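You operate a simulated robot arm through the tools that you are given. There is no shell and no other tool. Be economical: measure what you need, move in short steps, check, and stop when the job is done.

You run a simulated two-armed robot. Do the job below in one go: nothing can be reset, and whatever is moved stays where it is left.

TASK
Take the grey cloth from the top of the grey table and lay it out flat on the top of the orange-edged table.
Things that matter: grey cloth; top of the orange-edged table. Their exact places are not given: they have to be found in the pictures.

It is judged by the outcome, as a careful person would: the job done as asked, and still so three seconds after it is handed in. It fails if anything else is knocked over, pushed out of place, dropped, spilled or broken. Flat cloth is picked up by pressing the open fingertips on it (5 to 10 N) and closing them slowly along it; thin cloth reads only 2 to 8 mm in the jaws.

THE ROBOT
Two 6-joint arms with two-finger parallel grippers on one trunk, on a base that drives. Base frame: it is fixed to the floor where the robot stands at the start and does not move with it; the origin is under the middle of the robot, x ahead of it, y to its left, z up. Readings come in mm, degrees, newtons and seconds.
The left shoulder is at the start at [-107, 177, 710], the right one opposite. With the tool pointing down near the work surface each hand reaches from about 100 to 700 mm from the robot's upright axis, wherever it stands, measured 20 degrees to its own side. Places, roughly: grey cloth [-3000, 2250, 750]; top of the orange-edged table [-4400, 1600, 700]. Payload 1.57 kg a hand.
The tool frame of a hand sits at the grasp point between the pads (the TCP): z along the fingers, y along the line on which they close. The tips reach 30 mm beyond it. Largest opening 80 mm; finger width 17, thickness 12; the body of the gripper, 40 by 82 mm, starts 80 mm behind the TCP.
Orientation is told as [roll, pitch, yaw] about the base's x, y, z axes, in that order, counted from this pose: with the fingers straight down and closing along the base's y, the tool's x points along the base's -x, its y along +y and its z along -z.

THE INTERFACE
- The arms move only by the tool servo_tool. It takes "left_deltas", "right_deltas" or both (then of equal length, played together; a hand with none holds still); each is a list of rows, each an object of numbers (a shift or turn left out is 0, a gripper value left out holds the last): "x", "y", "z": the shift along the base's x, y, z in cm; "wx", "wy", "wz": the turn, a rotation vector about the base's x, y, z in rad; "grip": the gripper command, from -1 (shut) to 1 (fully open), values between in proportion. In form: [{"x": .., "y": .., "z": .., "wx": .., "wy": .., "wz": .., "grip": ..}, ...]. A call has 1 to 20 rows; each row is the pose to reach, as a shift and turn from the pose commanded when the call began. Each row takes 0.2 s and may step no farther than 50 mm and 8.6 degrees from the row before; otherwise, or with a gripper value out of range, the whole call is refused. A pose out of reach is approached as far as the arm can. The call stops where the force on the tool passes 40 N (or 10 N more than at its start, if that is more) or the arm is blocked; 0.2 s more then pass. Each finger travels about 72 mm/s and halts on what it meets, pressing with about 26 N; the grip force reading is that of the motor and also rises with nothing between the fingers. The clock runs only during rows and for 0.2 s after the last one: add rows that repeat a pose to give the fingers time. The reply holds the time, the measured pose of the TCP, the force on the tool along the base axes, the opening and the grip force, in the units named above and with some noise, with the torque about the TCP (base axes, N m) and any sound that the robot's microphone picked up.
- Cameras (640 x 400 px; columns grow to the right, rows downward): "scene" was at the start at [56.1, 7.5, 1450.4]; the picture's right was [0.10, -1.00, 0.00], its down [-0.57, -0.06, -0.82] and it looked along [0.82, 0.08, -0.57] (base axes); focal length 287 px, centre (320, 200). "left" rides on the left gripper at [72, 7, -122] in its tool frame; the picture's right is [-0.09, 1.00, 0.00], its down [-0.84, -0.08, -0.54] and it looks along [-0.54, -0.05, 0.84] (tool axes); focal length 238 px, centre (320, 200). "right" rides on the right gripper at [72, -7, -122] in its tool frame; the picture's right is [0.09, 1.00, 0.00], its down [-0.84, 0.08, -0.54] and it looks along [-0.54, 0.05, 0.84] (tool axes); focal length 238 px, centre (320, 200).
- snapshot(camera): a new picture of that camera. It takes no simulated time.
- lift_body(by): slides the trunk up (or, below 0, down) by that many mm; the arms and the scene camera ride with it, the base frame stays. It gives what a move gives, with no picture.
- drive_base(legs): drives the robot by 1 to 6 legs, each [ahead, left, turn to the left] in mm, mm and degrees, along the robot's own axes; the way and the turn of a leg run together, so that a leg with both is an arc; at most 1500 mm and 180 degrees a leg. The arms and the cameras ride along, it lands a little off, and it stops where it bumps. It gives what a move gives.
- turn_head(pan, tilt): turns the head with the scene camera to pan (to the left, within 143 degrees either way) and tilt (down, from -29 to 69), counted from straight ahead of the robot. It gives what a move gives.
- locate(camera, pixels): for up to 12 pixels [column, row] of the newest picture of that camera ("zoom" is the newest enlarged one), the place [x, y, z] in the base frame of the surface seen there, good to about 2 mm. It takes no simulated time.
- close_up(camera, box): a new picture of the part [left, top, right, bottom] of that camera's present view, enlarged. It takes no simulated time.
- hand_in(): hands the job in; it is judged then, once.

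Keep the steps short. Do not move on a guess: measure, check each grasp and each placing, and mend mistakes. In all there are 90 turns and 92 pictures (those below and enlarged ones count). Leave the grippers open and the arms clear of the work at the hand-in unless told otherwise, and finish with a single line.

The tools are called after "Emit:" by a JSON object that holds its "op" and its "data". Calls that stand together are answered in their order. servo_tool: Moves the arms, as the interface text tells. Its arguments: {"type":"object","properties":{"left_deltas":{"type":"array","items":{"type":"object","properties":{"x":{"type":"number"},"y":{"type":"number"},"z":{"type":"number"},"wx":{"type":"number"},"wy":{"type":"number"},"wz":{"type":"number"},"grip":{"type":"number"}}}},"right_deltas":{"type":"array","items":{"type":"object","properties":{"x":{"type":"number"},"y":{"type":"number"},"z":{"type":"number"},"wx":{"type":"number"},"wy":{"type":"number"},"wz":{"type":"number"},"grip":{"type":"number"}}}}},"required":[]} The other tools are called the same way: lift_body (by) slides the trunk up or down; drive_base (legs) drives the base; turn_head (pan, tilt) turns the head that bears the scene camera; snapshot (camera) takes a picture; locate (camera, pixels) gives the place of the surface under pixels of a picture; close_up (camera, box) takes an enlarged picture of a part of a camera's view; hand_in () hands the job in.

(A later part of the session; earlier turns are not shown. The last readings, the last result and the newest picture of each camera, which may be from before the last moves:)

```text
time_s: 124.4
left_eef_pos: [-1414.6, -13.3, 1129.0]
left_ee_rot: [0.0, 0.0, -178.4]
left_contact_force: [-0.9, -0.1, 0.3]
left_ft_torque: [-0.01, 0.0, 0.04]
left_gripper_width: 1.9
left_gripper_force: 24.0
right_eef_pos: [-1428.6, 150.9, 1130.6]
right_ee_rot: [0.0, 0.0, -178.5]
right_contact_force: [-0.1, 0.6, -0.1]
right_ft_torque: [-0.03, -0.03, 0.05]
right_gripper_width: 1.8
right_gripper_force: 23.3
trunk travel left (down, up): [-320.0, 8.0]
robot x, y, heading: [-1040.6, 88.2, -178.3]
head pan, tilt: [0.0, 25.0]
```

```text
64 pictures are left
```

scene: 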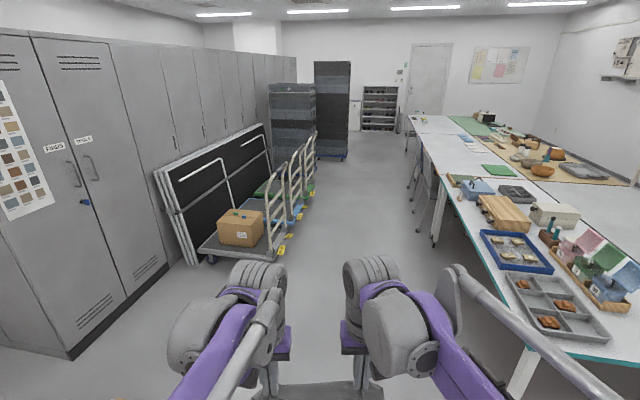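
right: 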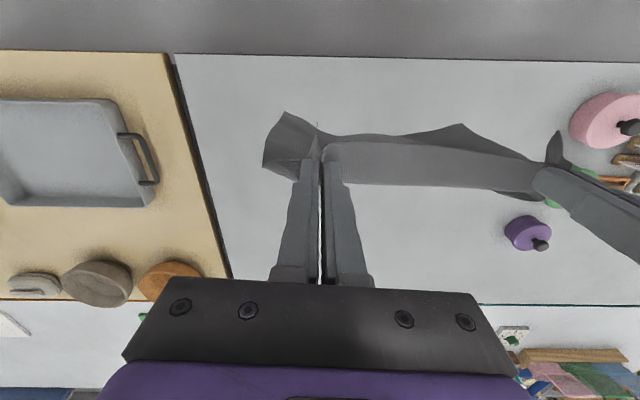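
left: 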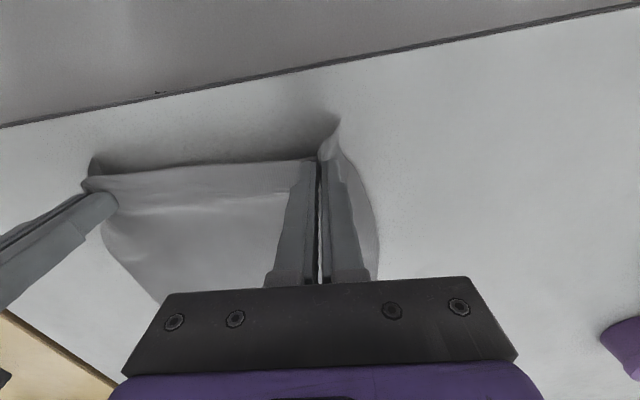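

Emit:
{"op": "locate", "data": {"camera": "scene", "pixels": [[283, 248], [300, 216], [313, 190], [346, 157], [418, 212], [407, 148], [443, 183], [415, 134], [430, 150], [465, 175], [350, 200], [432, 240]]}}

Emit:
{"op": "close_up", "data": {"camera": "scene", "box": [280, 100, 520, 250]}}

```text
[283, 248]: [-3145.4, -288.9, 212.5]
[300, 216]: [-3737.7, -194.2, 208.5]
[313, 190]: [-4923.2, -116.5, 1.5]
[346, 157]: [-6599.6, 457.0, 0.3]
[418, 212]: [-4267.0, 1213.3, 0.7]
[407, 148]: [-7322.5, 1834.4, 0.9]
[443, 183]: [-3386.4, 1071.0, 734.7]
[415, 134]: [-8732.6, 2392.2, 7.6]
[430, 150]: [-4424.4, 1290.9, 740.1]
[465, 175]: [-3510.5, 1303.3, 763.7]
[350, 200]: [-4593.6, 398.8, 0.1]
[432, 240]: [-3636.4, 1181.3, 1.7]
```

```text
2.67 times, centred on (400, 175) of scene
```

zoom: 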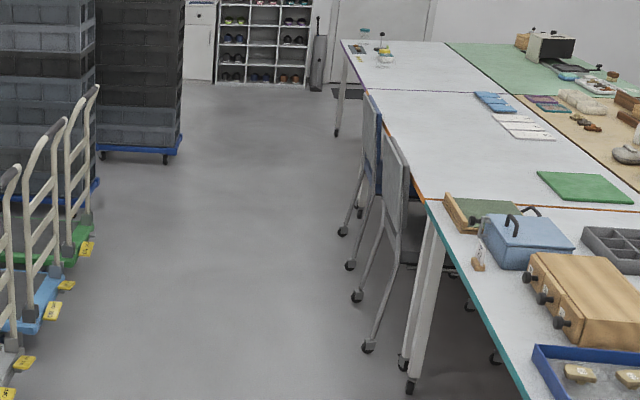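

Emit:
{"op": "locate", "data": {"camera": "zoom", "pixels": [[368, 347], [357, 296], [350, 266], [342, 232], [400, 160], [372, 100], [337, 132], [385, 110], [360, 89], [500, 93], [500, 150], [440, 130]]}}

Emit:
{"op": "locate", "data": {"camera": "zoom", "pixels": [[431, 201], [555, 206], [480, 95], [495, 112], [520, 94], [540, 137], [536, 174], [560, 198], [513, 137], [475, 110]]}}

```text
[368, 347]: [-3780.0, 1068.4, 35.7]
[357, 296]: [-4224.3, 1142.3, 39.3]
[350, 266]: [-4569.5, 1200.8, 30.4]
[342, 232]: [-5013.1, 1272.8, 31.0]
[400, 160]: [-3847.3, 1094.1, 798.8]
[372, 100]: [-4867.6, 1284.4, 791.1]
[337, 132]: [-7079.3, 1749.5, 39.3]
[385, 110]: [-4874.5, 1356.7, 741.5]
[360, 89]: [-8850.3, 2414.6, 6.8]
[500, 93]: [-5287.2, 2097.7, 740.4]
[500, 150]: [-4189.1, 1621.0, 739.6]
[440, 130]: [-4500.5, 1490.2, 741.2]
```

```text
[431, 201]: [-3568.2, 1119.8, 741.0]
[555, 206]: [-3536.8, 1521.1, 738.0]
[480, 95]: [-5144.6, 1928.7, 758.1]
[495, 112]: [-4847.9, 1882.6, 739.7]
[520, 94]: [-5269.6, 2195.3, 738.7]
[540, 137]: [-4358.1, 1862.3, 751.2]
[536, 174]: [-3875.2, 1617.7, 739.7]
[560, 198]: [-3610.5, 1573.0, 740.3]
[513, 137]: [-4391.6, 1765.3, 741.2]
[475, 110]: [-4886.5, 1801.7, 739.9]
```

Orange-edged table: near edge runs (−3568,1120) to (−4874,1357), with two chairs whose legs stand 90 mm out and a gap around x −4400. I drive along the middle of the aisle to about (−4474, 560) and turn to face the table.

Emit:
{"op": "drive_base", "data": {"legs": [[0, 0, -9.5], [1450, 0, 0], [1450, 0, 0]]}}

Emit:
{"op": "turn_head", "data": {"pan": -45, "tilt": 30}}

Emit:
{"op": "snapshot", "data": {"camera": "scene"}}

```text
time_s: 139.0
left_eef_pos: [-4273.6, 400.9, 1129.1]
left_ee_rot: [-0.1, 0.1, 173.1]
left_contact_force: [-0.2, -0.3, -0.9]
left_ft_torque: [0.01, -0.01, 0.03]
left_gripper_width: 1.7
left_gripper_force: 23.7
right_eef_pos: [-4263.6, 564.6, 1131.1]
right_ee_rot: [-0.1, -0.1, 173.0]
right_contact_force: [-0.5, 0.6, 0.6]
right_ft_torque: [0.01, -0.04, 0.0]
right_gripper_width: 1.5
right_gripper_force: 22.7
trunk travel left (down, up): [-320.0, 8.0]
robot x, y, heading: [-3891.9, 444.7, 173.1]
head pan, tilt: [0.0, 25.0]
```

```text
time_s: 140.1
left_eef_pos: [-4273.6, 399.6, 1129.0]
left_ee_rot: [-0.1, 0.0, 173.1]
left_contact_force: [-0.2, -0.7, 0.6]
left_ft_torque: [-0.01, 0.01, 0.03]
left_gripper_width: 2.1
left_gripper_force: 23.7
right_eef_pos: [-4264.2, 564.1, 1131.0]
right_ee_rot: [0.0, -0.1, 173.1]
right_contact_force: [-0.3, 0.1, 0.2]
right_ft_torque: [-0.01, 0.0, 0.02]
right_gripper_width: 1.8
right_gripper_force: 24.1
trunk travel left (down, up): [-320.0, 8.0]
robot x, y, heading: [-3895.6, 443.1, 173.1]
head pan, tilt: [-45.0, 30.0]
```

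```text
62 pictures are left
```

scene: 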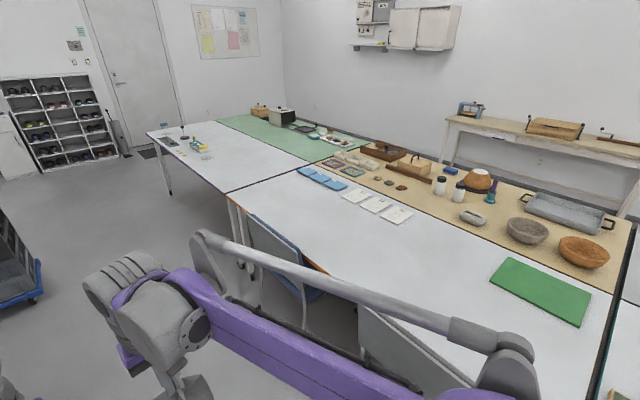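

Emit:
{"op": "locate", "data": {"camera": "scene", "pixels": [[252, 216], [298, 252], [362, 308], [400, 222], [383, 216], [375, 209], [489, 282], [580, 325], [330, 275], [243, 208], [345, 190], [400, 260]]}}

```text
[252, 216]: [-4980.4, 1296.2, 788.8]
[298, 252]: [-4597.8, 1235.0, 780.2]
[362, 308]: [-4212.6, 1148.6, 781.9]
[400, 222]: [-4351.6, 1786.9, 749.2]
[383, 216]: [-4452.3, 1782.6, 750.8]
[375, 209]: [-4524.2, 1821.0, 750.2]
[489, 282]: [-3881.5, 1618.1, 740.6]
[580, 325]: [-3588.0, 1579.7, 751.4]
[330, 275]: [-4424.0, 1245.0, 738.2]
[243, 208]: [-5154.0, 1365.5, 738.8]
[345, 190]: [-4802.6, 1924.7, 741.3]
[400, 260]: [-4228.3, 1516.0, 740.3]
```

Chair backs are 60 mm out at x −4212 and −4598, tops ~790 mm; the gap is clear. I move up and turn to face the table.

Emit:
{"op": "drive_base", "data": {"legs": [[589, -47, 0], [0, 0, -93.4]]}}

Emit:
{"op": "turn_head", "data": {"pan": 0, "tilt": 45}}

Emit:
{"op": "snapshot", "data": {"camera": "scene"}}

```text
time_s: 147.3
left_eef_pos: [-4490.9, 945.8, 1130.4]
left_ee_rot: [0.0, 0.0, 81.2]
left_contact_force: [0.0, -0.6, 0.5]
left_ft_torque: [-0.01, 0.02, 0.05]
left_gripper_width: 2.1
left_gripper_force: 23.6
right_eef_pos: [-4326.6, 930.8, 1131.9]
right_ee_rot: [0.0, 0.0, 81.2]
right_contact_force: [-1.3, 0.9, 0.9]
right_ft_torque: [0.0, 0.01, 0.03]
right_gripper_width: 1.7
right_gripper_force: 23.7
trunk travel left (down, up): [-320.0, 8.0]
robot x, y, heading: [-4462.6, 557.8, 81.4]
head pan, tilt: [-45.0, 30.0]
```

```text
time_s: 148.4
left_eef_pos: [-4490.2, 946.5, 1130.3]
left_ee_rot: [0.0, 0.0, 81.2]
left_contact_force: [0.1, -0.6, 0.0]
left_ft_torque: [-0.01, 0.02, 0.02]
left_gripper_width: 2.2
left_gripper_force: 24.3
right_eef_pos: [-4325.8, 930.8, 1131.0]
right_ee_rot: [0.1, 0.0, 81.2]
right_contact_force: [0.1, 0.3, 0.5]
right_ft_torque: [0.0, 0.01, 0.01]
right_gripper_width: 1.5
right_gripper_force: 23.4
trunk travel left (down, up): [-320.0, 8.0]
robot x, y, heading: [-4459.6, 561.3, 81.3]
head pan, tilt: [0.0, 45.0]
```

```text
61 pictures are left
```

scene: 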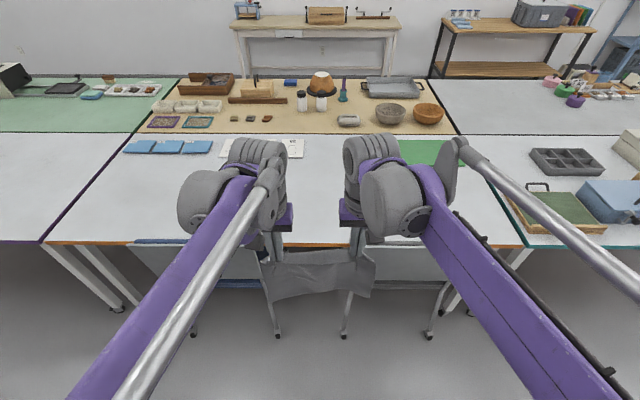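

Emit:
{"op": "locate", "data": {"camera": "scene", "pixels": [[100, 242], [500, 246], [317, 245], [267, 303], [320, 292], [370, 296], [258, 255], [376, 252], [190, 243], [420, 250], [205, 157], [410, 165]]}}

Emit:
{"op": "close_up", "data": {"camera": "scene", "box": [200, 200, 440, 350]}}

```text
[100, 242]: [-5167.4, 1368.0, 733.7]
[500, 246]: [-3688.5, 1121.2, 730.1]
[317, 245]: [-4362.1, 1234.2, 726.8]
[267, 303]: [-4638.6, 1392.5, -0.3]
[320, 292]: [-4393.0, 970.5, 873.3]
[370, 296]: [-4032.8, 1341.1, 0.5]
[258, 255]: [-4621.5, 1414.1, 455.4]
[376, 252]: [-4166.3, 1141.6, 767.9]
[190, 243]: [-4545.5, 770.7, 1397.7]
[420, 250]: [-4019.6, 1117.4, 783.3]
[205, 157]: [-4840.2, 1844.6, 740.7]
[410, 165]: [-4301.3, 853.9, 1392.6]
```

```text
2.67 times, centred on (320, 275) of scene
```

zoom: 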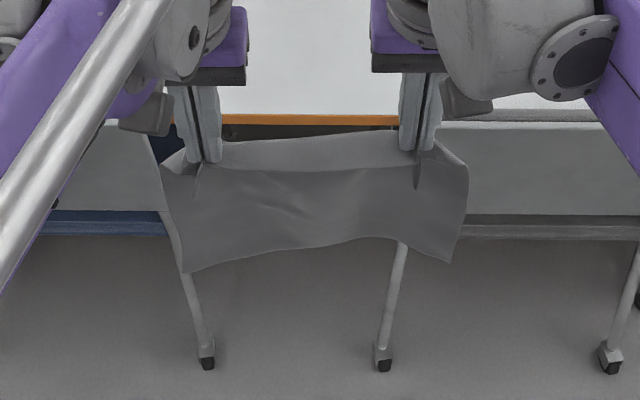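

I look down to see how far my own base reaches forward, since the chair legs are near.

Emit:
{"op": "turn_head", "data": {"pan": 0, "tilt": 69}}

Emit:
{"op": "snapshot", "data": {"camera": "scene"}}

Emit:
{"op": "locate", "data": {"camera": "scene", "pixels": [[320, 300], [320, 320], [320, 340], [320, 360], [320, 380], [320, 395], [250, 330], [390, 330]]}}

```text
time_s: 149.3
left_eef_pos: [-4490.0, 947.0, 1129.0]
left_ee_rot: [0.0, 0.0, 81.1]
left_contact_force: [0.2, 0.2, -0.9]
left_ft_torque: [-0.02, -0.02, 0.01]
left_gripper_width: 1.8
left_gripper_force: 23.3
right_eef_pos: [-4325.5, 930.8, 1128.7]
right_ee_rot: [0.1, 0.0, 81.1]
right_contact_force: [0.1, 0.4, 0.5]
right_ft_torque: [0.0, -0.04, 0.04]
right_gripper_width: 1.9
right_gripper_force: 23.0
trunk travel left (down, up): [-320.0, 8.0]
robot x, y, heading: [-4461.5, 558.9, 81.3]
head pan, tilt: [0.0, 68.8]
```

```text
59 pictures are left
```

scene: 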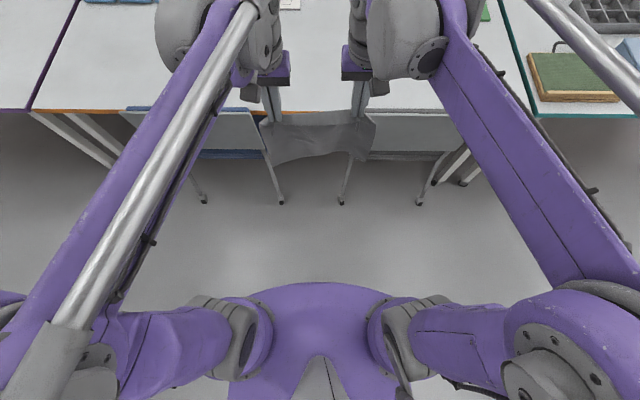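

```text
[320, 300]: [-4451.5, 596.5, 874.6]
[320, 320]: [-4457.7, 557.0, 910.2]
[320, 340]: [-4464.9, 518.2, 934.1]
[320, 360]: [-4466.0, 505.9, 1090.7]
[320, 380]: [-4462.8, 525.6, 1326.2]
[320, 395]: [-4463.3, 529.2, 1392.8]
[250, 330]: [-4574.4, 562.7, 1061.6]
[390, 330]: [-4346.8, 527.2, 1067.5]
```

No part of my base shows out to about 200 mm ahead, so the chair legs at 290 mm leave room. I drive 305 mm ahead in two steps.

Emit:
{"op": "drive_base", "data": {"legs": [[200, 0, 0], [105, 0, 0]]}}

Emit:
{"op": "turn_head", "data": {"pan": 0, "tilt": 60}}

Emit:
{"op": "snapshot", "data": {"camera": "scene"}}

Emit:
{"op": "snapshot", "data": {"camera": "left"}}

```text
time_s: 151.7
left_eef_pos: [-4444.1, 1242.6, 1129.7]
left_ee_rot: [0.0, 0.0, 81.2]
left_contact_force: [0.1, 0.1, 0.8]
left_ft_torque: [-0.03, 0.01, 0.02]
left_gripper_width: 1.9
left_gripper_force: 23.7
right_eef_pos: [-4280.9, 1229.6, 1129.7]
right_ee_rot: [0.0, 0.0, 81.3]
right_contact_force: [0.3, 0.9, -1.4]
right_ft_torque: [-0.01, 0.05, 0.05]
right_gripper_width: 1.8
right_gripper_force: 24.2
trunk travel left (down, up): [-320.0, 8.0]
robot x, y, heading: [-4411.3, 859.6, 81.1]
head pan, tilt: [0.0, 68.8]
```

```text
time_s: 152.4
left_eef_pos: [-4444.4, 1243.5, 1129.5]
left_ee_rot: [0.0, 0.0, 81.3]
left_contact_force: [0.2, 0.8, -0.1]
left_ft_torque: [0.0, -0.04, 0.03]
left_gripper_width: 2.0
left_gripper_force: 23.9
right_eef_pos: [-4280.1, 1229.6, 1130.8]
right_ee_rot: [0.1, 0.0, 81.3]
right_contact_force: [0.7, -0.2, 0.4]
right_ft_torque: [0.01, -0.01, 0.05]
right_gripper_width: 1.5
right_gripper_force: 24.1
trunk travel left (down, up): [-320.0, 8.0]
robot x, y, heading: [-4412.2, 859.7, 81.4]
head pan, tilt: [0.0, 60.0]
```

```text
58 pictures are left
```

scene: 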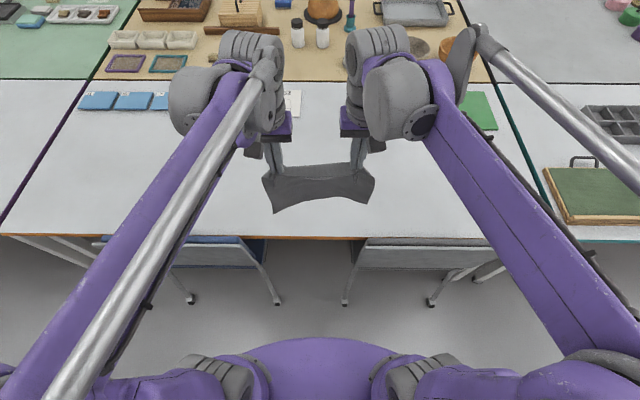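

```text
57 pictures are left
```

left: 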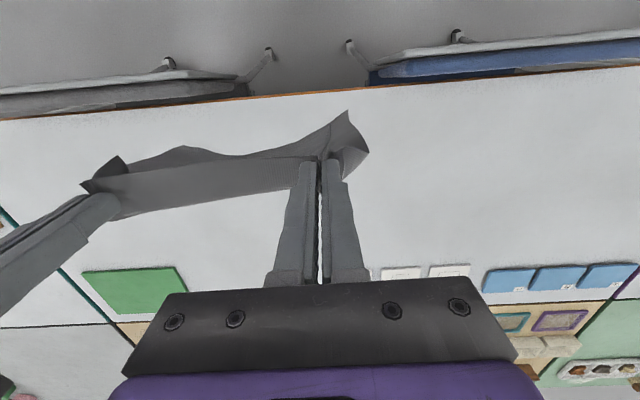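

The cloth hangs over the table's near edge strip. I move hands 80 mm forward, spread 3 mm each, and lower to z≈1010 so the free edge is just above the table.

Emit:
{"op": "servo_tool", "data": {"left_deltas": [{"x": 0.1, "y": 2, "z": -1}, {"x": 0.4, "y": 4, "z": -2}, {"x": 0.7, "y": 6, "z": -3}, {"x": 1.0, "y": 7.9, "z": -4}, {"x": 1.0, "y": 7.9, "z": -6}, {"x": 1.0, "y": 7.9, "z": -8}, {"x": 1.0, "y": 7.9, "z": -10}, {"x": 1.0, "y": 7.9, "z": -12}, {"x": 1.0, "y": 7.9, "z": -12}], "right_deltas": [{"x": 0.7, "y": 2, "z": -1}, {"x": 1.0, "y": 4, "z": -2}, {"x": 1.3, "y": 6, "z": -3}, {"x": 1.6, "y": 7.9, "z": -4}, {"x": 1.6, "y": 7.9, "z": -6}, {"x": 1.6, "y": 7.9, "z": -8}, {"x": 1.6, "y": 7.9, "z": -10}, {"x": 1.6, "y": 7.9, "z": -12}, {"x": 1.6, "y": 7.9, "z": -12}]}}

Emit:
{"op": "snapshot", "data": {"camera": "scene"}}

Emit:
{"op": "close_up", "data": {"camera": "scene", "box": [200, 130, 440, 280]}}

Emit:
{"op": "snapshot", "data": {"camera": "left"}}

```text
time_s: 154.4
left_eef_pos: [-4436.1, 1322.9, 1009.9]
left_ee_rot: [0.0, 0.0, 81.3]
left_contact_force: [9.2, -0.4, 0.5]
left_ft_torque: [-0.04, -0.29, 0.02]
left_gripper_width: 2.1
left_gripper_force: 23.7
right_eef_pos: [-4264.1, 1309.1, 1010.9]
right_ee_rot: [0.0, 0.0, 81.3]
right_contact_force: [-9.8, 1.4, 0.1]
right_ft_torque: [0.02, 0.31, 0.04]
right_gripper_width: 1.7
right_gripper_force: 23.5
trunk travel left (down, up): [-320.0, 8.0]
robot x, y, heading: [-4415.8, 859.8, 81.1]
head pan, tilt: [0.0, 60.0]
```

```text
56 pictures are left
```

scene: 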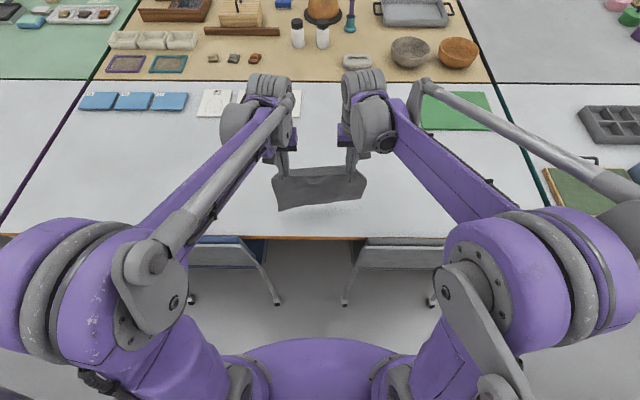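

```text
2.67 times, centred on (320, 205) of scene
```

zoom: 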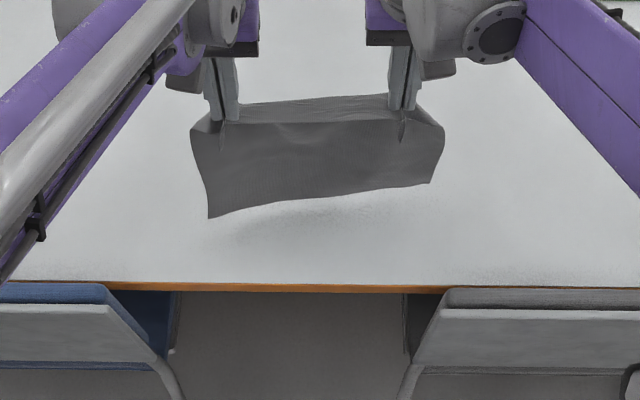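

```text
54 pictures are left
```

left: 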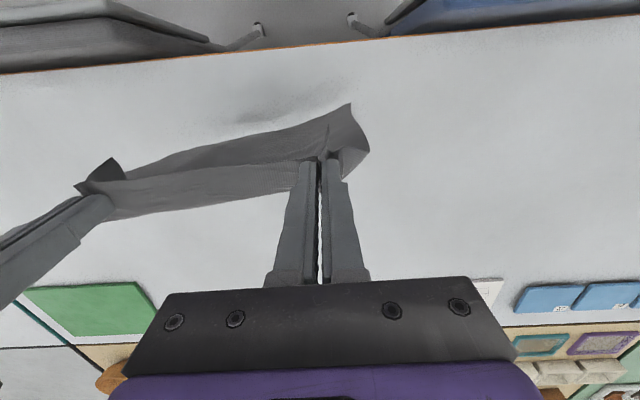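

Tension is 9 N; I relax 2 mm per hand in the next motion. Checking where the free edge hangs.

Emit:
{"op": "locate", "data": {"camera": "zoom", "pixels": [[212, 210], [300, 197], [427, 178], [300, 284], [300, 150]]}}

```text
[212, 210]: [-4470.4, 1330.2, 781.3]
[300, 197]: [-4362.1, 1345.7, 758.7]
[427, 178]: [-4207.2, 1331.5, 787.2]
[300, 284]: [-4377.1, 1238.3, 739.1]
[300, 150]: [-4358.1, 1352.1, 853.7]
```

Free edge hangs at y≈1340 (105 mm inside the table edge), about 20–40 mm above the top. I move back 40 mm, touch down, then swing forward along an arc and check half way.

Emit:
{"op": "servo_tool", "data": {"left_deltas": [{"x": 0.2}, {"x": -0.1, "y": -2}, {"x": -0.46, "y": -3.94, "z": -0.5}, {"x": -0.46, "y": -3.94, "z": -1.5}, {"x": -0.46, "y": -3.94, "z": -2.2}, {"x": -0.13, "y": -2, "z": -2.3}, {"x": 0.2, "y": 0, "z": -2.5}, {"x": 0.53, "y": 2, "z": -2.7}, {"x": 0.86, "y": 3.94, "z": -3.0}, {"x": 1.2, "y": 5.9, "z": -4}, {"x": 1.5, "y": 7.9, "z": -5}, {"x": 1.85, "y": 9.9, "z": -6.2}, {"x": 2.18, "y": 11.8, "z": -7.5}], "right_deltas": [{"x": -0.2}, {"x": -0.5, "y": -2}, {"x": -0.86, "y": -3.94, "z": -0.5}, {"x": -0.86, "y": -3.94, "z": -1.5}, {"x": -0.86, "y": -3.94, "z": -2.2}, {"x": -0.53, "y": -2, "z": -2.3}, {"x": -0.2, "y": 0, "z": -2.5}, {"x": 0.13, "y": 2, "z": -2.7}, {"x": 0.46, "y": 3.94, "z": -3.0}, {"x": 0.8, "y": 5.9, "z": -4}, {"x": 1.1, "y": 7.9, "z": -5}, {"x": 1.45, "y": 9.9, "z": -6.2}, {"x": 1.78, "y": 11.8, "z": -7.5}]}}

Emit:
{"op": "close_up", "data": {"camera": "scene", "box": [200, 130, 440, 280]}}

Emit:
{"op": "snapshot", "data": {"camera": "left"}}

```text
time_s: 157.2
left_eef_pos: [-4413.6, 1442.1, 931.9]
left_ee_rot: [0.0, 0.2, 81.3]
left_contact_force: [1.6, -0.4, 0.3]
left_ft_torque: [-0.02, -0.04, 0.01]
left_gripper_width: 2.2
left_gripper_force: 24.1
right_eef_pos: [-4247.2, 1428.0, 936.2]
right_ee_rot: [-0.1, 0.1, 81.2]
right_contact_force: [-0.7, 0.2, -0.2]
right_ft_torque: [-0.01, 0.07, 0.01]
right_gripper_width: 2.0
right_gripper_force: 23.7
trunk travel left (down, up): [-320.0, 8.0]
robot x, y, heading: [-4417.3, 862.2, 81.2]
head pan, tilt: [0.0, 60.0]
```

```text
2.67 times, centred on (320, 205) of scene
```

zoom: 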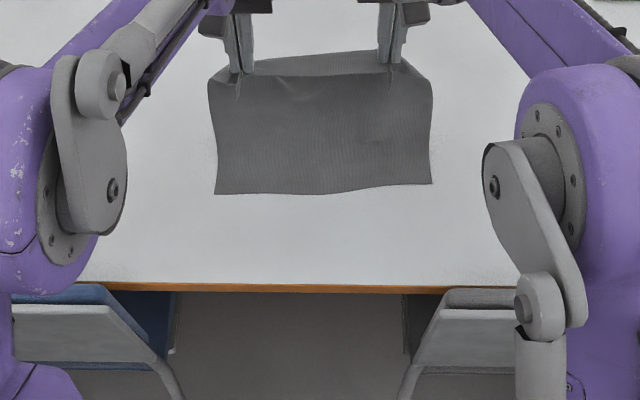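

```text
52 pictures are left
```

left: 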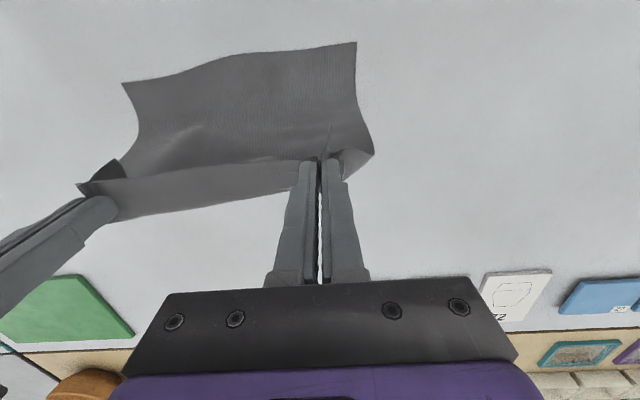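

The cloth leans nicely with its free edge toward me. Measuring the free edge.

Emit:
{"op": "locate", "data": {"camera": "zoom", "pixels": [[217, 190], [320, 190], [429, 181], [217, 170], [320, 150], [429, 150], [320, 120], [320, 95]]}}

```text
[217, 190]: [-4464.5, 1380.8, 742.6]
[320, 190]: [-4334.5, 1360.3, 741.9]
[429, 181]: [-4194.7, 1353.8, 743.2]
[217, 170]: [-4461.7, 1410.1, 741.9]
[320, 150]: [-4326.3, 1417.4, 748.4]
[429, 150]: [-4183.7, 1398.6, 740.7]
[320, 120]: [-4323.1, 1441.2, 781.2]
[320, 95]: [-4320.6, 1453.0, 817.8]
```

The free edge slid forward to y≈1360 (120 mm in), which would leave the final reach too long (~750 mm). I lift, bring the cloth back, let it settle and set it down again more slowly nearer the edge.

Emit:
{"op": "servo_tool", "data": {"left_deltas": [{"x": -0.3, "y": -2, "z": 2}, {"x": -0.7, "y": -4, "z": 4}, {"x": -1, "y": -6, "z": 6}, {"x": -1.3, "y": -8, "z": 7.5}, {"x": -1.7, "y": -10, "z": 8.5}, {"x": -2, "y": -12, "z": 8.5}, {"x": -2.3, "y": -14, "z": 8.5}, {"x": -2.6, "y": -15.5, "z": 8.5}, {"x": -2.8, "y": -17, "z": 8.5}, {"x": -3.0, "y": -18, "z": 8.5}, {"x": -3.0, "y": -18, "z": 8.5}, {"x": -3.0, "y": -18, "z": 8.5}, {"x": -3.0, "y": -18, "z": 8.5}, {"x": -3.0, "y": -18, "z": 8}, {"x": -3.0, "y": -18, "z": 7.5}, {"x": -3.0, "y": -18, "z": 7}, {"x": -3.0, "y": -18, "z": 6.5}, {"x": -3.0, "y": -18, "z": 6}, {"x": -3.0, "y": -18, "z": 6}], "right_deltas": [{"x": -0.3, "y": -2, "z": 2}, {"x": -0.7, "y": -4, "z": 4}, {"x": -1, "y": -6, "z": 6}, {"x": -1.3, "y": -8, "z": 7.5}, {"x": -1.7, "y": -10, "z": 8.5}, {"x": -2, "y": -12, "z": 8.5}, {"x": -2.3, "y": -14, "z": 8.5}, {"x": -2.6, "y": -15.5, "z": 8.5}, {"x": -2.8, "y": -17, "z": 8.5}, {"x": -3.0, "y": -18, "z": 8.5}, {"x": -3.0, "y": -18, "z": 8.5}, {"x": -3.0, "y": -18, "z": 8.5}, {"x": -3.0, "y": -18, "z": 8.5}, {"x": -3.0, "y": -18, "z": 8}, {"x": -3.0, "y": -18, "z": 7.5}, {"x": -3.0, "y": -18, "z": 7}, {"x": -3.0, "y": -18, "z": 6.5}, {"x": -3.0, "y": -18, "z": 6}, {"x": -3.0, "y": -18, "z": 6}]}}

Emit:
{"op": "close_up", "data": {"camera": "scene", "box": [200, 130, 440, 280]}}

Emit:
{"op": "snapshot", "data": {"camera": "left"}}

```text
time_s: 161.2
left_eef_pos: [-4442.9, 1261.9, 994.6]
left_ee_rot: [0.0, -0.1, 81.4]
left_contact_force: [1.4, -0.4, -0.7]
left_ft_torque: [0.04, -0.06, 0.03]
left_gripper_width: 2.2
left_gripper_force: 23.8
right_eef_pos: [-4276.8, 1248.1, 996.1]
right_ee_rot: [0.0, -0.1, 81.3]
right_contact_force: [-1.6, 0.6, 0.3]
right_ft_torque: [0.0, 0.03, 0.02]
right_gripper_width: 1.6
right_gripper_force: 23.2
trunk travel left (down, up): [-320.0, 8.0]
robot x, y, heading: [-4414.0, 856.6, 81.4]
head pan, tilt: [0.0, 60.0]
```

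```text
2.67 times, centred on (320, 205) of scene
```

zoom: 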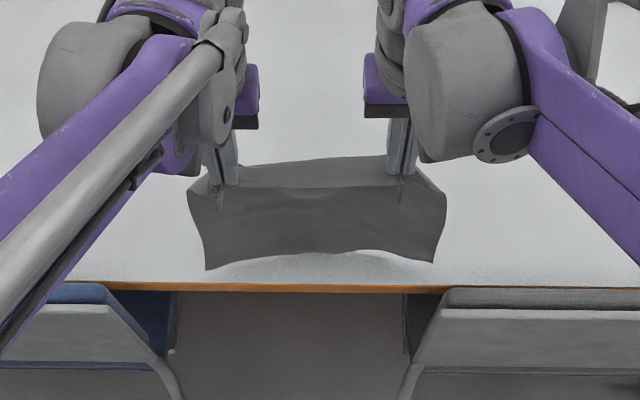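

```text
50 pictures are left
```

left: 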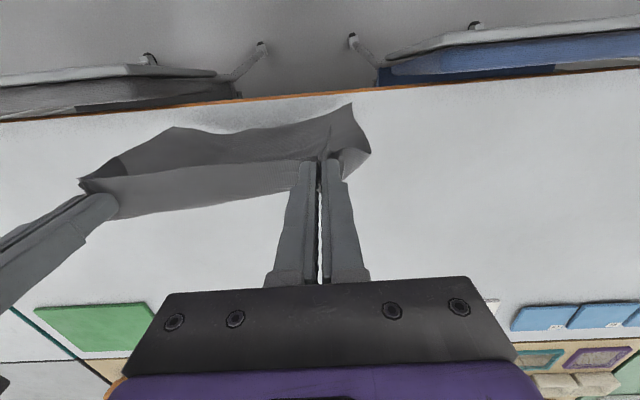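

Emit:
{"op": "locate", "data": {"camera": "zoom", "pixels": [[208, 264], [310, 246], [430, 256], [250, 255], [370, 245], [310, 290]]}}

```text
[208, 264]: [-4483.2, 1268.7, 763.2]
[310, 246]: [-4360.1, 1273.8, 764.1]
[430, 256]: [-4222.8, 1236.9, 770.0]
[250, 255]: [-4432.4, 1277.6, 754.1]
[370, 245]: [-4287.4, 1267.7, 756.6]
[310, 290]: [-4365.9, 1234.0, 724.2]
```

Free edge is 15–25 mm inside and ~20 mm above the top. I go slowly forward and down, keeping slack so it doesn't slide.

Emit:
{"op": "servo_tool", "data": {"left_deltas": [{"x": 0.16, "y": 1}, {"x": 0.33, "y": 2, "z": -0.7}, {"x": 0.33, "y": 2, "z": -1.5}, {"x": 0.5, "y": 3, "z": -2.2}, {"x": 0.74, "y": 4.4, "z": -2.8}, {"x": 1, "y": 5.9, "z": -3.4}, {"x": 1.16, "y": 6.9, "z": -3.8}, {"x": 1.3, "y": 7.9, "z": -4.3}, {"x": 1.48, "y": 8.9, "z": -4.8}, {"x": 1.65, "y": 9.9, "z": -5.4}, {"x": 1.8, "y": 10.9, "z": -6}, {"x": 2, "y": 11.8, "z": -6.6}, {"x": 2.15, "y": 12.8, "z": -7.2}, {"x": 2.3, "y": 13.8, "z": -7.8}], "right_deltas": [{"x": 0.16, "y": 1}, {"x": 0.33, "y": 2, "z": -0.7}, {"x": 0.33, "y": 2, "z": -1.5}, {"x": 0.5, "y": 3, "z": -2.2}, {"x": 0.74, "y": 4.4, "z": -2.8}, {"x": 1, "y": 5.9, "z": -3.4}, {"x": 1.16, "y": 6.9, "z": -3.8}, {"x": 1.3, "y": 7.9, "z": -4.3}, {"x": 1.48, "y": 8.9, "z": -4.8}, {"x": 1.65, "y": 9.9, "z": -5.4}, {"x": 1.8, "y": 10.9, "z": -6}, {"x": 2, "y": 11.8, "z": -6.6}, {"x": 2.15, "y": 12.8, "z": -7.2}, {"x": 2.3, "y": 13.8, "z": -7.8}]}}

Emit:
{"op": "close_up", "data": {"camera": "scene", "box": [200, 130, 440, 280]}}

Emit:
{"op": "snapshot", "data": {"camera": "left"}}

```text
time_s: 164.2
left_eef_pos: [-4419.8, 1399.0, 917.1]
left_ee_rot: [-0.1, -0.1, 81.3]
left_contact_force: [1.6, 0.1, -0.3]
left_ft_torque: [0.0, -0.05, 0.05]
left_gripper_width: 2.1
left_gripper_force: 23.3
right_eef_pos: [-4252.0, 1384.5, 918.6]
right_ee_rot: [0.1, 0.0, 81.3]
right_contact_force: [-2.6, 0.6, 0.1]
right_ft_torque: [0.0, 0.08, 0.03]
right_gripper_width: 1.7
right_gripper_force: 23.7
trunk travel left (down, up): [-320.0, 8.0]
robot x, y, heading: [-4408.8, 858.1, 81.4]
head pan, tilt: [0.0, 60.0]
```

```text
2.67 times, centred on (320, 205) of scene
```

zoom: 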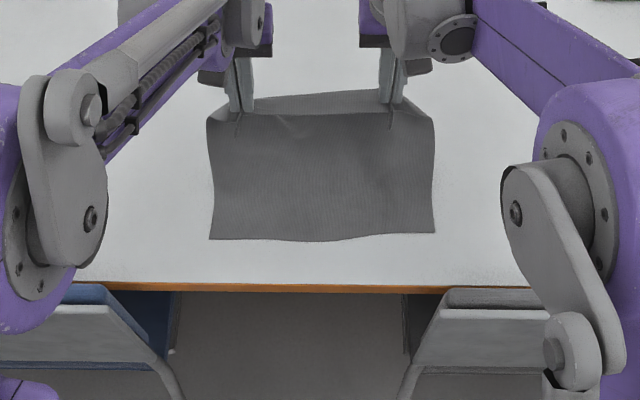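

```text
48 pictures are left
```

left: 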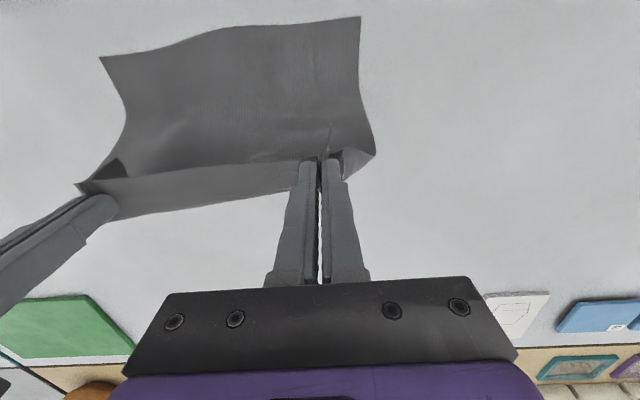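

Emit:
{"op": "locate", "data": {"camera": "zoom", "pixels": [[213, 236], [320, 237], [431, 228], [320, 210], [320, 180], [320, 150], [320, 125], [320, 287]]}}

```text
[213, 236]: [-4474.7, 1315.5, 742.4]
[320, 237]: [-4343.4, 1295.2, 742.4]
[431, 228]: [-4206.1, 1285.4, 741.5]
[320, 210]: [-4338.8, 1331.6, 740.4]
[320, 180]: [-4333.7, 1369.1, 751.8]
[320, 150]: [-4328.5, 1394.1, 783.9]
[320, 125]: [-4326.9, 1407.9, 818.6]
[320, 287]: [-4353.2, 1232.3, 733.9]
```

Free edge now lies 60 mm inside the table edge, straight. I carry on forward 143 mm while lowering to just above the table.

Emit:
{"op": "servo_tool", "data": {"left_deltas": [{"x": 0.33, "y": 2, "z": -0.8}, {"x": 0.66, "y": 3.9, "z": -1.7}, {"x": 1, "y": 5.9, "z": -3.1}, {"x": 1.3, "y": 7.9, "z": -4.7}, {"x": 1.56, "y": 9.4, "z": -6.4}, {"x": 1.8, "y": 10.8, "z": -8.2}, {"x": 1.98, "y": 11.8, "z": -9.7}, {"x": 2.15, "y": 12.8, "z": -11.2}, {"x": 2.25, "y": 13.4, "z": -12.4}, {"x": 2.3, "y": 13.8, "z": -13.3}, {"x": 2.36, "y": 14.1, "z": -13.8}, {"x": 2.36, "y": 14.1, "z": -13.8}], "right_deltas": [{"x": 0.33, "y": 2, "z": -0.8}, {"x": 0.66, "y": 3.9, "z": -1.7}, {"x": 1, "y": 5.9, "z": -3.1}, {"x": 1.3, "y": 7.9, "z": -4.7}, {"x": 1.56, "y": 9.4, "z": -6.4}, {"x": 1.8, "y": 10.8, "z": -8.2}, {"x": 1.98, "y": 11.8, "z": -9.7}, {"x": 2.15, "y": 12.8, "z": -11.2}, {"x": 2.25, "y": 13.4, "z": -12.4}, {"x": 2.3, "y": 13.8, "z": -13.3}, {"x": 2.36, "y": 14.1, "z": -13.8}, {"x": 2.36, "y": 14.1, "z": -13.8}]}}

Emit:
{"op": "close_up", "data": {"camera": "scene", "box": [200, 100, 440, 250]}}

Emit:
{"op": "snapshot", "data": {"camera": "left"}}

Emit:
{"op": "snapshot", "data": {"camera": "right"}}

```text
time_s: 166.8
left_eef_pos: [-4395.3, 1540.8, 778.6]
left_ee_rot: [0.0, 0.0, 81.2]
left_contact_force: [1.4, 0.1, 0.0]
left_ft_torque: [0.04, -0.03, 0.0]
left_gripper_width: 1.8
left_gripper_force: 23.4
right_eef_pos: [-4231.2, 1525.4, 780.4]
right_ee_rot: [0.0, 0.1, 81.3]
right_contact_force: [-0.5, -0.5, 0.0]
right_ft_torque: [-0.02, 0.09, 0.03]
right_gripper_width: 1.7
right_gripper_force: 23.4
trunk travel left (down, up): [-320.0, 8.0]
robot x, y, heading: [-4415.3, 859.8, 81.4]
head pan, tilt: [0.0, 60.0]
```

```text
2.67 times, centred on (320, 175) of scene
```

zoom: 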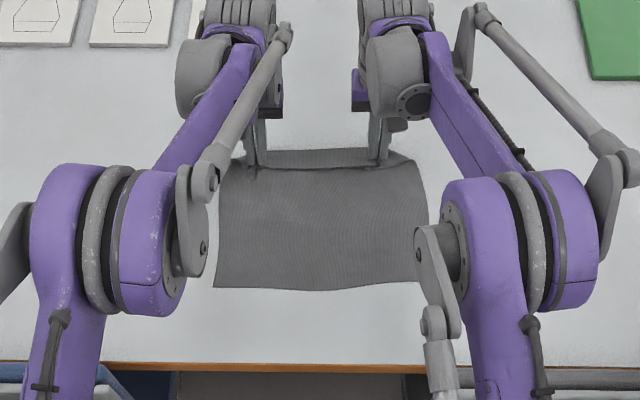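

```text
46 pictures are left
```

left: 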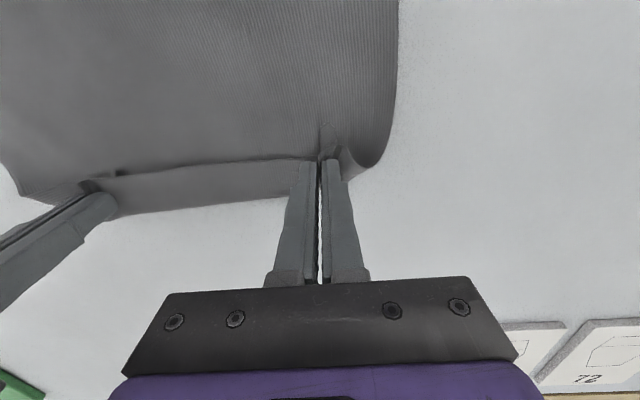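

```text
45 pictures are left
```

right: 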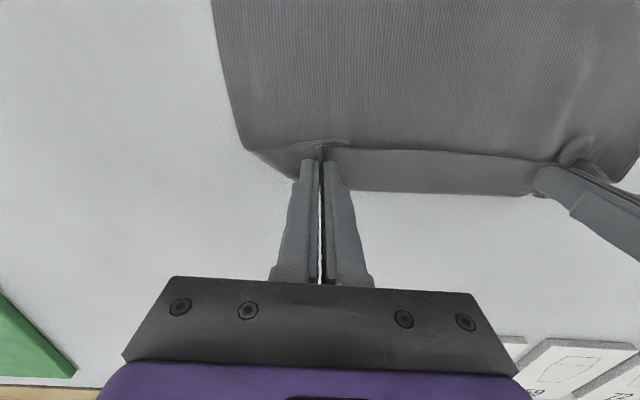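

Emit:
{"op": "locate", "data": {"camera": "zoom", "pixels": [[216, 284], [320, 287], [412, 279], [320, 240], [320, 210], [320, 190], [320, 172], [320, 160], [320, 150], [222, 190], [415, 170]]}}

```text
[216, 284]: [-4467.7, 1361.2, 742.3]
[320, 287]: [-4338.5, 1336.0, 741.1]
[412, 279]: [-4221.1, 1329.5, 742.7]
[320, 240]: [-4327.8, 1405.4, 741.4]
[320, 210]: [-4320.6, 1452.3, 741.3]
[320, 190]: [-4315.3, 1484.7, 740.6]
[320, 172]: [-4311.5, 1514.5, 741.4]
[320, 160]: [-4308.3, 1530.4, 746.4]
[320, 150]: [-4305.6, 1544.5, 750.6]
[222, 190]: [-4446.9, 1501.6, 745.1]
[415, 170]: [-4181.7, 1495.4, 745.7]
```

Measured length from free edge to grip is only ~200 mm: the gripped near strip is on my side of the fingers, so laying it forward folds the hem over. The right way is free edge far, hands drawing back toward me. I lift straight up again and let it hang.

Emit:
{"op": "servo_tool", "data": {"left_deltas": [{"z": 2}, {"z": 4}, {"z": 6.5}, {"z": 9}, {"z": 12}, {"z": 15}, {"z": 18}, {"z": 21}, {"z": 23, "x": 0.2, "y": 1}, {"z": 24, "x": 0.4, "y": 2}, {"z": 24, "x": 0.5, "y": 3}, {"z": 24, "x": 0.5, "y": 3}, {"z": 24, "x": 0.5, "y": 3}, {"z": 24, "x": 0.5, "y": 3}], "right_deltas": [{"z": 2}, {"z": 4}, {"z": 6.5}, {"z": 9}, {"z": 12}, {"z": 15}, {"z": 18}, {"z": 21}, {"z": 23, "x": 0.2, "y": 1}, {"z": 24, "x": 0.4, "y": 2}, {"z": 24, "x": 0.5, "y": 3}, {"z": 24, "x": 0.5, "y": 3}, {"z": 24, "x": 0.5, "y": 3}, {"z": 24, "x": 0.5, "y": 3}]}}

Emit:
{"op": "close_up", "data": {"camera": "scene", "box": [200, 80, 440, 230]}}

Emit:
{"op": "snapshot", "data": {"camera": "left"}}

```text
time_s: 169.8
left_eef_pos: [-4393.6, 1559.9, 1015.0]
left_ee_rot: [0.0, 0.0, 81.2]
left_contact_force: [6.2, -0.8, 0.3]
left_ft_torque: [-0.07, -0.19, 0.01]
left_gripper_width: 1.9
left_gripper_force: 23.2
left hand out of reach, approached as far as the arm can: row 11, 12, 13, 14
right_eef_pos: [-4226.4, 1536.7, 1013.9]
right_ee_rot: [0.0, 0.0, 81.3]
right_contact_force: [-6.0, 0.7, 0.0]
right_ft_torque: [0.07, 0.22, 0.01]
right_gripper_width: 1.9
right_gripper_force: 23.4
right hand out of reach, approached as far as the arm can: row 10, 11, 12, 13, 14
trunk travel left (down, up): [-320.0, 8.0]
robot x, y, heading: [-4413.5, 858.0, 81.1]
head pan, tilt: [0.0, 60.0]
```

```text
2.67 times, centred on (320, 155) of scene
```

zoom: 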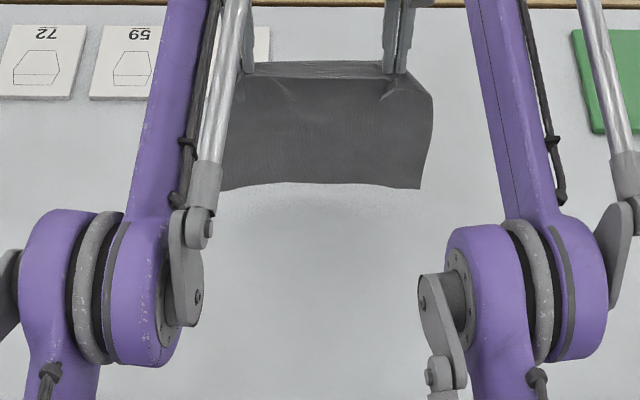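

```text
43 pictures are left
```

left: 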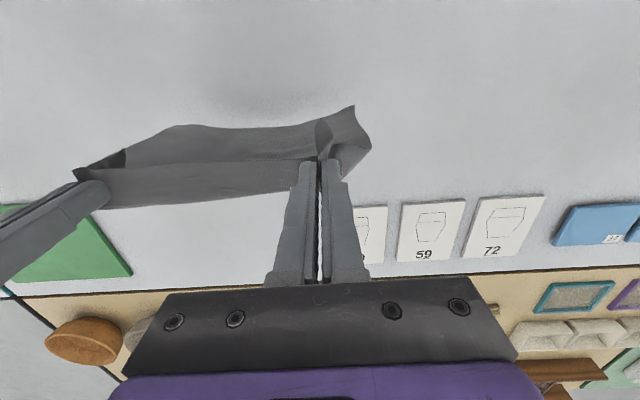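

Emit:
{"op": "locate", "data": {"camera": "zoom", "pixels": [[232, 185], [320, 180], [416, 184], [320, 130], [320, 90]]}}

```text
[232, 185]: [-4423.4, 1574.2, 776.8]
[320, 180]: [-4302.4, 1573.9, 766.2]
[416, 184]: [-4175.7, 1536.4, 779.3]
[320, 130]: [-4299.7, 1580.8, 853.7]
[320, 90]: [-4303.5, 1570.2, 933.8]
```

The free edge hangs at y≈1574, on the far side of the hands: good. I lower until it touches, then draw the hands back toward me while lowering with slack.

Emit:
{"op": "servo_tool", "data": {"left_deltas": [{"x": -0.1, "y": -1.0, "z": -0.5}, {"x": -0.25, "y": -2.1, "z": -1.2}, {"x": -0.25, "y": -2.1, "z": -2}, {"x": -0.25, "y": -2.1, "z": -2.9}, {"x": -0.4, "y": -2.8, "z": -3.8}, {"x": -0.5, "y": -3.6, "z": -4.7}, {"x": -0.67, "y": -4.6, "z": -5.2}, {"x": -0.83, "y": -5.6, "z": -5.7}, {"x": -1.03, "y": -6.8, "z": -6.5}, {"x": -1.24, "y": -8.1, "z": -7.4}, {"x": -1.45, "y": -9.3, "z": -8.4}, {"x": -1.65, "y": -10.6, "z": -9.4}, {"x": -1.85, "y": -11.8, "z": -10.6}, {"x": -2.06, "y": -13.1, "z": -11.9}], "right_deltas": [{"x": -0.3, "y": -1.0, "z": -0.5}, {"x": -0.45, "y": -2.1, "z": -1.2}, {"x": -0.45, "y": -2.1, "z": -2}, {"x": -0.45, "y": -2.1, "z": -2.9}, {"x": -0.6, "y": -2.8, "z": -3.8}, {"x": -0.7, "y": -3.6, "z": -4.7}, {"x": -0.87, "y": -4.6, "z": -5.2}, {"x": -1.03, "y": -5.6, "z": -5.7}, {"x": -1.23, "y": -6.8, "z": -6.5}, {"x": -1.44, "y": -8.1, "z": -7.4}, {"x": -1.65, "y": -9.3, "z": -8.4}, {"x": -1.85, "y": -10.6, "z": -9.4}, {"x": -2.05, "y": -11.8, "z": -10.6}, {"x": -2.26, "y": -13.1, "z": -11.9}]}}

Emit:
{"op": "close_up", "data": {"camera": "scene", "box": [200, 80, 440, 230]}}

Emit:
{"op": "snapshot", "data": {"camera": "left"}}

```text
time_s: 172.8
left_eef_pos: [-4412.8, 1429.7, 896.3]
left_ee_rot: [0.0, 0.1, 81.3]
left_contact_force: [2.2, 0.8, -0.4]
left_ft_torque: [0.0, -0.08, 0.01]
left_gripper_width: 2.2
left_gripper_force: 23.7
right_eef_pos: [-4248.5, 1403.7, 895.6]
right_ee_rot: [0.0, 0.0, 81.3]
right_contact_force: [-2.1, 0.5, 0.0]
right_ft_torque: [0.01, 0.08, 0.01]
right_gripper_width: 1.8
right_gripper_force: 23.4
trunk travel left (down, up): [-320.0, 8.0]
robot x, y, heading: [-4414.2, 860.3, 81.1]
head pan, tilt: [0.0, 60.0]
```

```text
2.67 times, centred on (320, 155) of scene
```

zoom: 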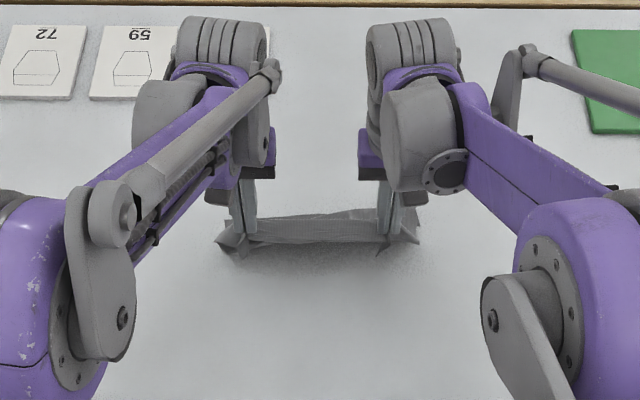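

```text
41 pictures are left
```

left: 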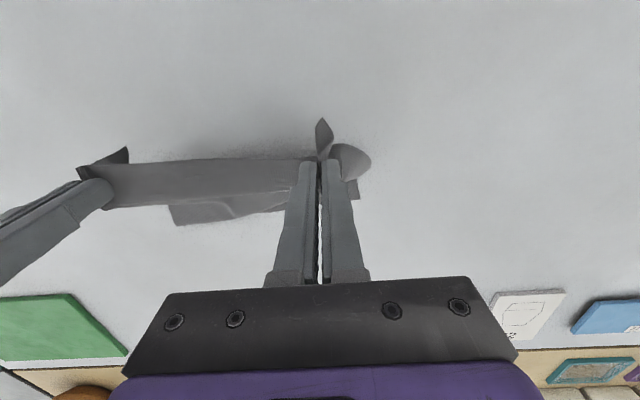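

Emit:
{"op": "locate", "data": {"camera": "left", "pixels": [[180, 220], [230, 213], [270, 207], [200, 200], [200, 180], [200, 162], [350, 165], [324, 125]]}}

Emit:
{"op": "close_up", "data": {"camera": "left", "box": [60, 100, 400, 300]}}

```text
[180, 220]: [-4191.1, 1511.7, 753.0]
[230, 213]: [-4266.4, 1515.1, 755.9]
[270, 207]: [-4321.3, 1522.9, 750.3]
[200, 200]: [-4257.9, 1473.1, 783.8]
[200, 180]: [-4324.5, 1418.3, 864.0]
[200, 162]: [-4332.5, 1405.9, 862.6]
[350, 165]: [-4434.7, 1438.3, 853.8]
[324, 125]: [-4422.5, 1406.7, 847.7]
```

```text
1.88 times, centred on (230, 200) of left
```

zoom: 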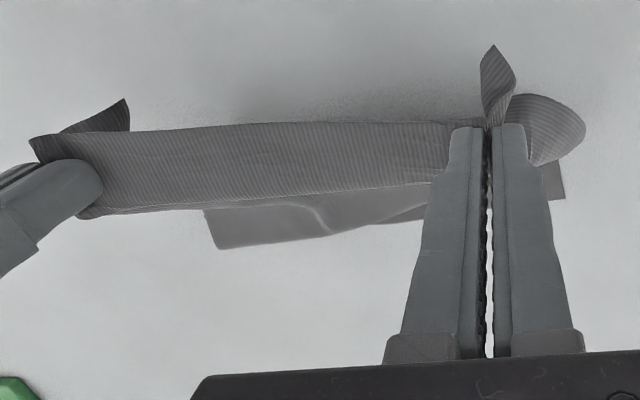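

The hem faces me and the free edge lies flat at y≈1515 on the far side. I continue back and down, lower for more friction.

Emit:
{"op": "servo_tool", "data": {"left_deltas": [{"x": -0.1, "y": -0.7, "z": -1.5}, {"x": -0.25, "y": -1.5, "z": -3}, {"x": -0.4, "y": -2.5, "z": -4.5}, {"x": -0.6, "y": -3.6, "z": -6}, {"x": -0.8, "y": -4.8, "z": -7.2}, {"x": -1.0, "y": -6, "z": -8.3}, {"x": -1.2, "y": -7.2, "z": -9.3}, {"x": -1.4, "y": -8.4, "z": -10.2}, {"x": -1.55, "y": -9.4, "z": -10.8}], "right_deltas": [{"x": -0.1, "y": -0.7, "z": -1.5}, {"x": -0.25, "y": -1.5, "z": -3}, {"x": -0.4, "y": -2.5, "z": -4.5}, {"x": -0.6, "y": -3.6, "z": -6}, {"x": -0.8, "y": -4.8, "z": -7.2}, {"x": -1.0, "y": -6, "z": -8.3}, {"x": -1.2, "y": -7.2, "z": -9.3}, {"x": -1.4, "y": -8.4, "z": -10.2}, {"x": -1.55, "y": -9.4, "z": -10.8}]}}

Emit:
{"op": "close_up", "data": {"camera": "scene", "box": [200, 100, 440, 250]}}

Emit:
{"op": "snapshot", "data": {"camera": "left"}}

Emit:
{"op": "locate", "data": {"camera": "left", "pixels": [[180, 240], [230, 240], [200, 200], [200, 165], [230, 260], [330, 130]]}}

```text
time_s: 174.8
left_eef_pos: [-4430.3, 1336.7, 788.0]
left_ee_rot: [0.0, 0.0, 81.3]
left_contact_force: [3.5, -0.8, 0.4]
left_ft_torque: [-0.01, -0.1, 0.02]
left_gripper_width: 2.1
left_gripper_force: 23.5
right_eef_pos: [-4264.0, 1311.1, 784.5]
right_ee_rot: [0.0, 0.0, 81.3]
right_contact_force: [-2.5, 0.9, 0.1]
right_ft_torque: [0.02, 0.14, 0.03]
right_gripper_width: 2.1
right_gripper_force: 23.4
trunk travel left (down, up): [-320.0, 8.0]
robot x, y, heading: [-4410.2, 859.2, 81.1]
head pan, tilt: [0.0, 60.0]
```

```text
2.67 times, centred on (320, 175) of scene
```

zoom: 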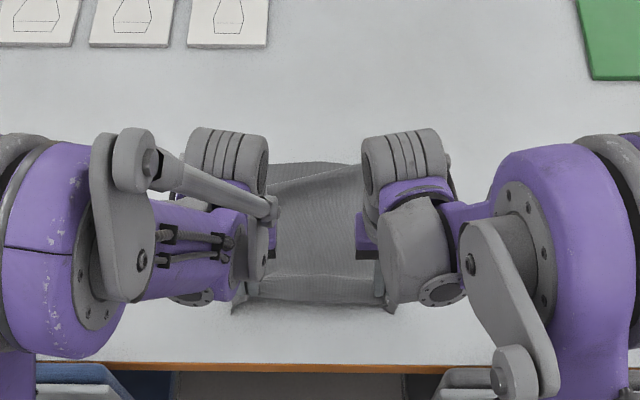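

```text
38 pictures are left
```

left: 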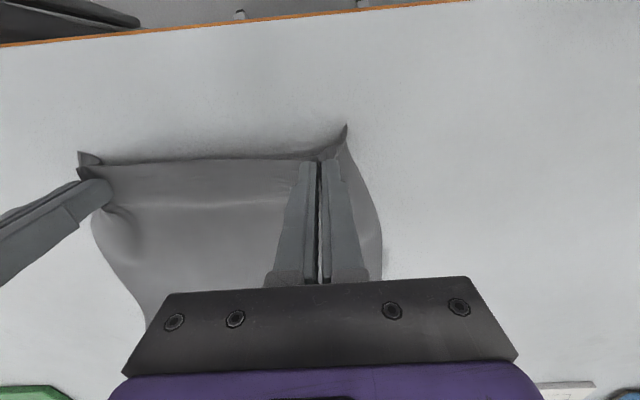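

```text
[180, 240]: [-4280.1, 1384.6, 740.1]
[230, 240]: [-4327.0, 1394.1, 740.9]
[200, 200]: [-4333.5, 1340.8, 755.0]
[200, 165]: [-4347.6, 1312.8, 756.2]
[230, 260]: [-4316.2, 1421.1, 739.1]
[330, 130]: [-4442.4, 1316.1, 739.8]
```

Emit:
{"op": "locate", "data": {"camera": "zoom", "pixels": [[275, 168], [320, 165], [355, 167], [320, 200], [320, 240], [320, 270], [320, 300], [238, 306], [390, 308], [320, 366]]}}

```text
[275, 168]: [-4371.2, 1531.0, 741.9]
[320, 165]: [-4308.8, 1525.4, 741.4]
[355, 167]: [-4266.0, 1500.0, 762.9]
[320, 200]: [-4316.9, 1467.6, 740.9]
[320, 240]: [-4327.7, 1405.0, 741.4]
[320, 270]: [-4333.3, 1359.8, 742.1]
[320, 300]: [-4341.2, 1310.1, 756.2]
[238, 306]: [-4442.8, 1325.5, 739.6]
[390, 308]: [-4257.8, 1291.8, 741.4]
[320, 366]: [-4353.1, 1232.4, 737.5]
```

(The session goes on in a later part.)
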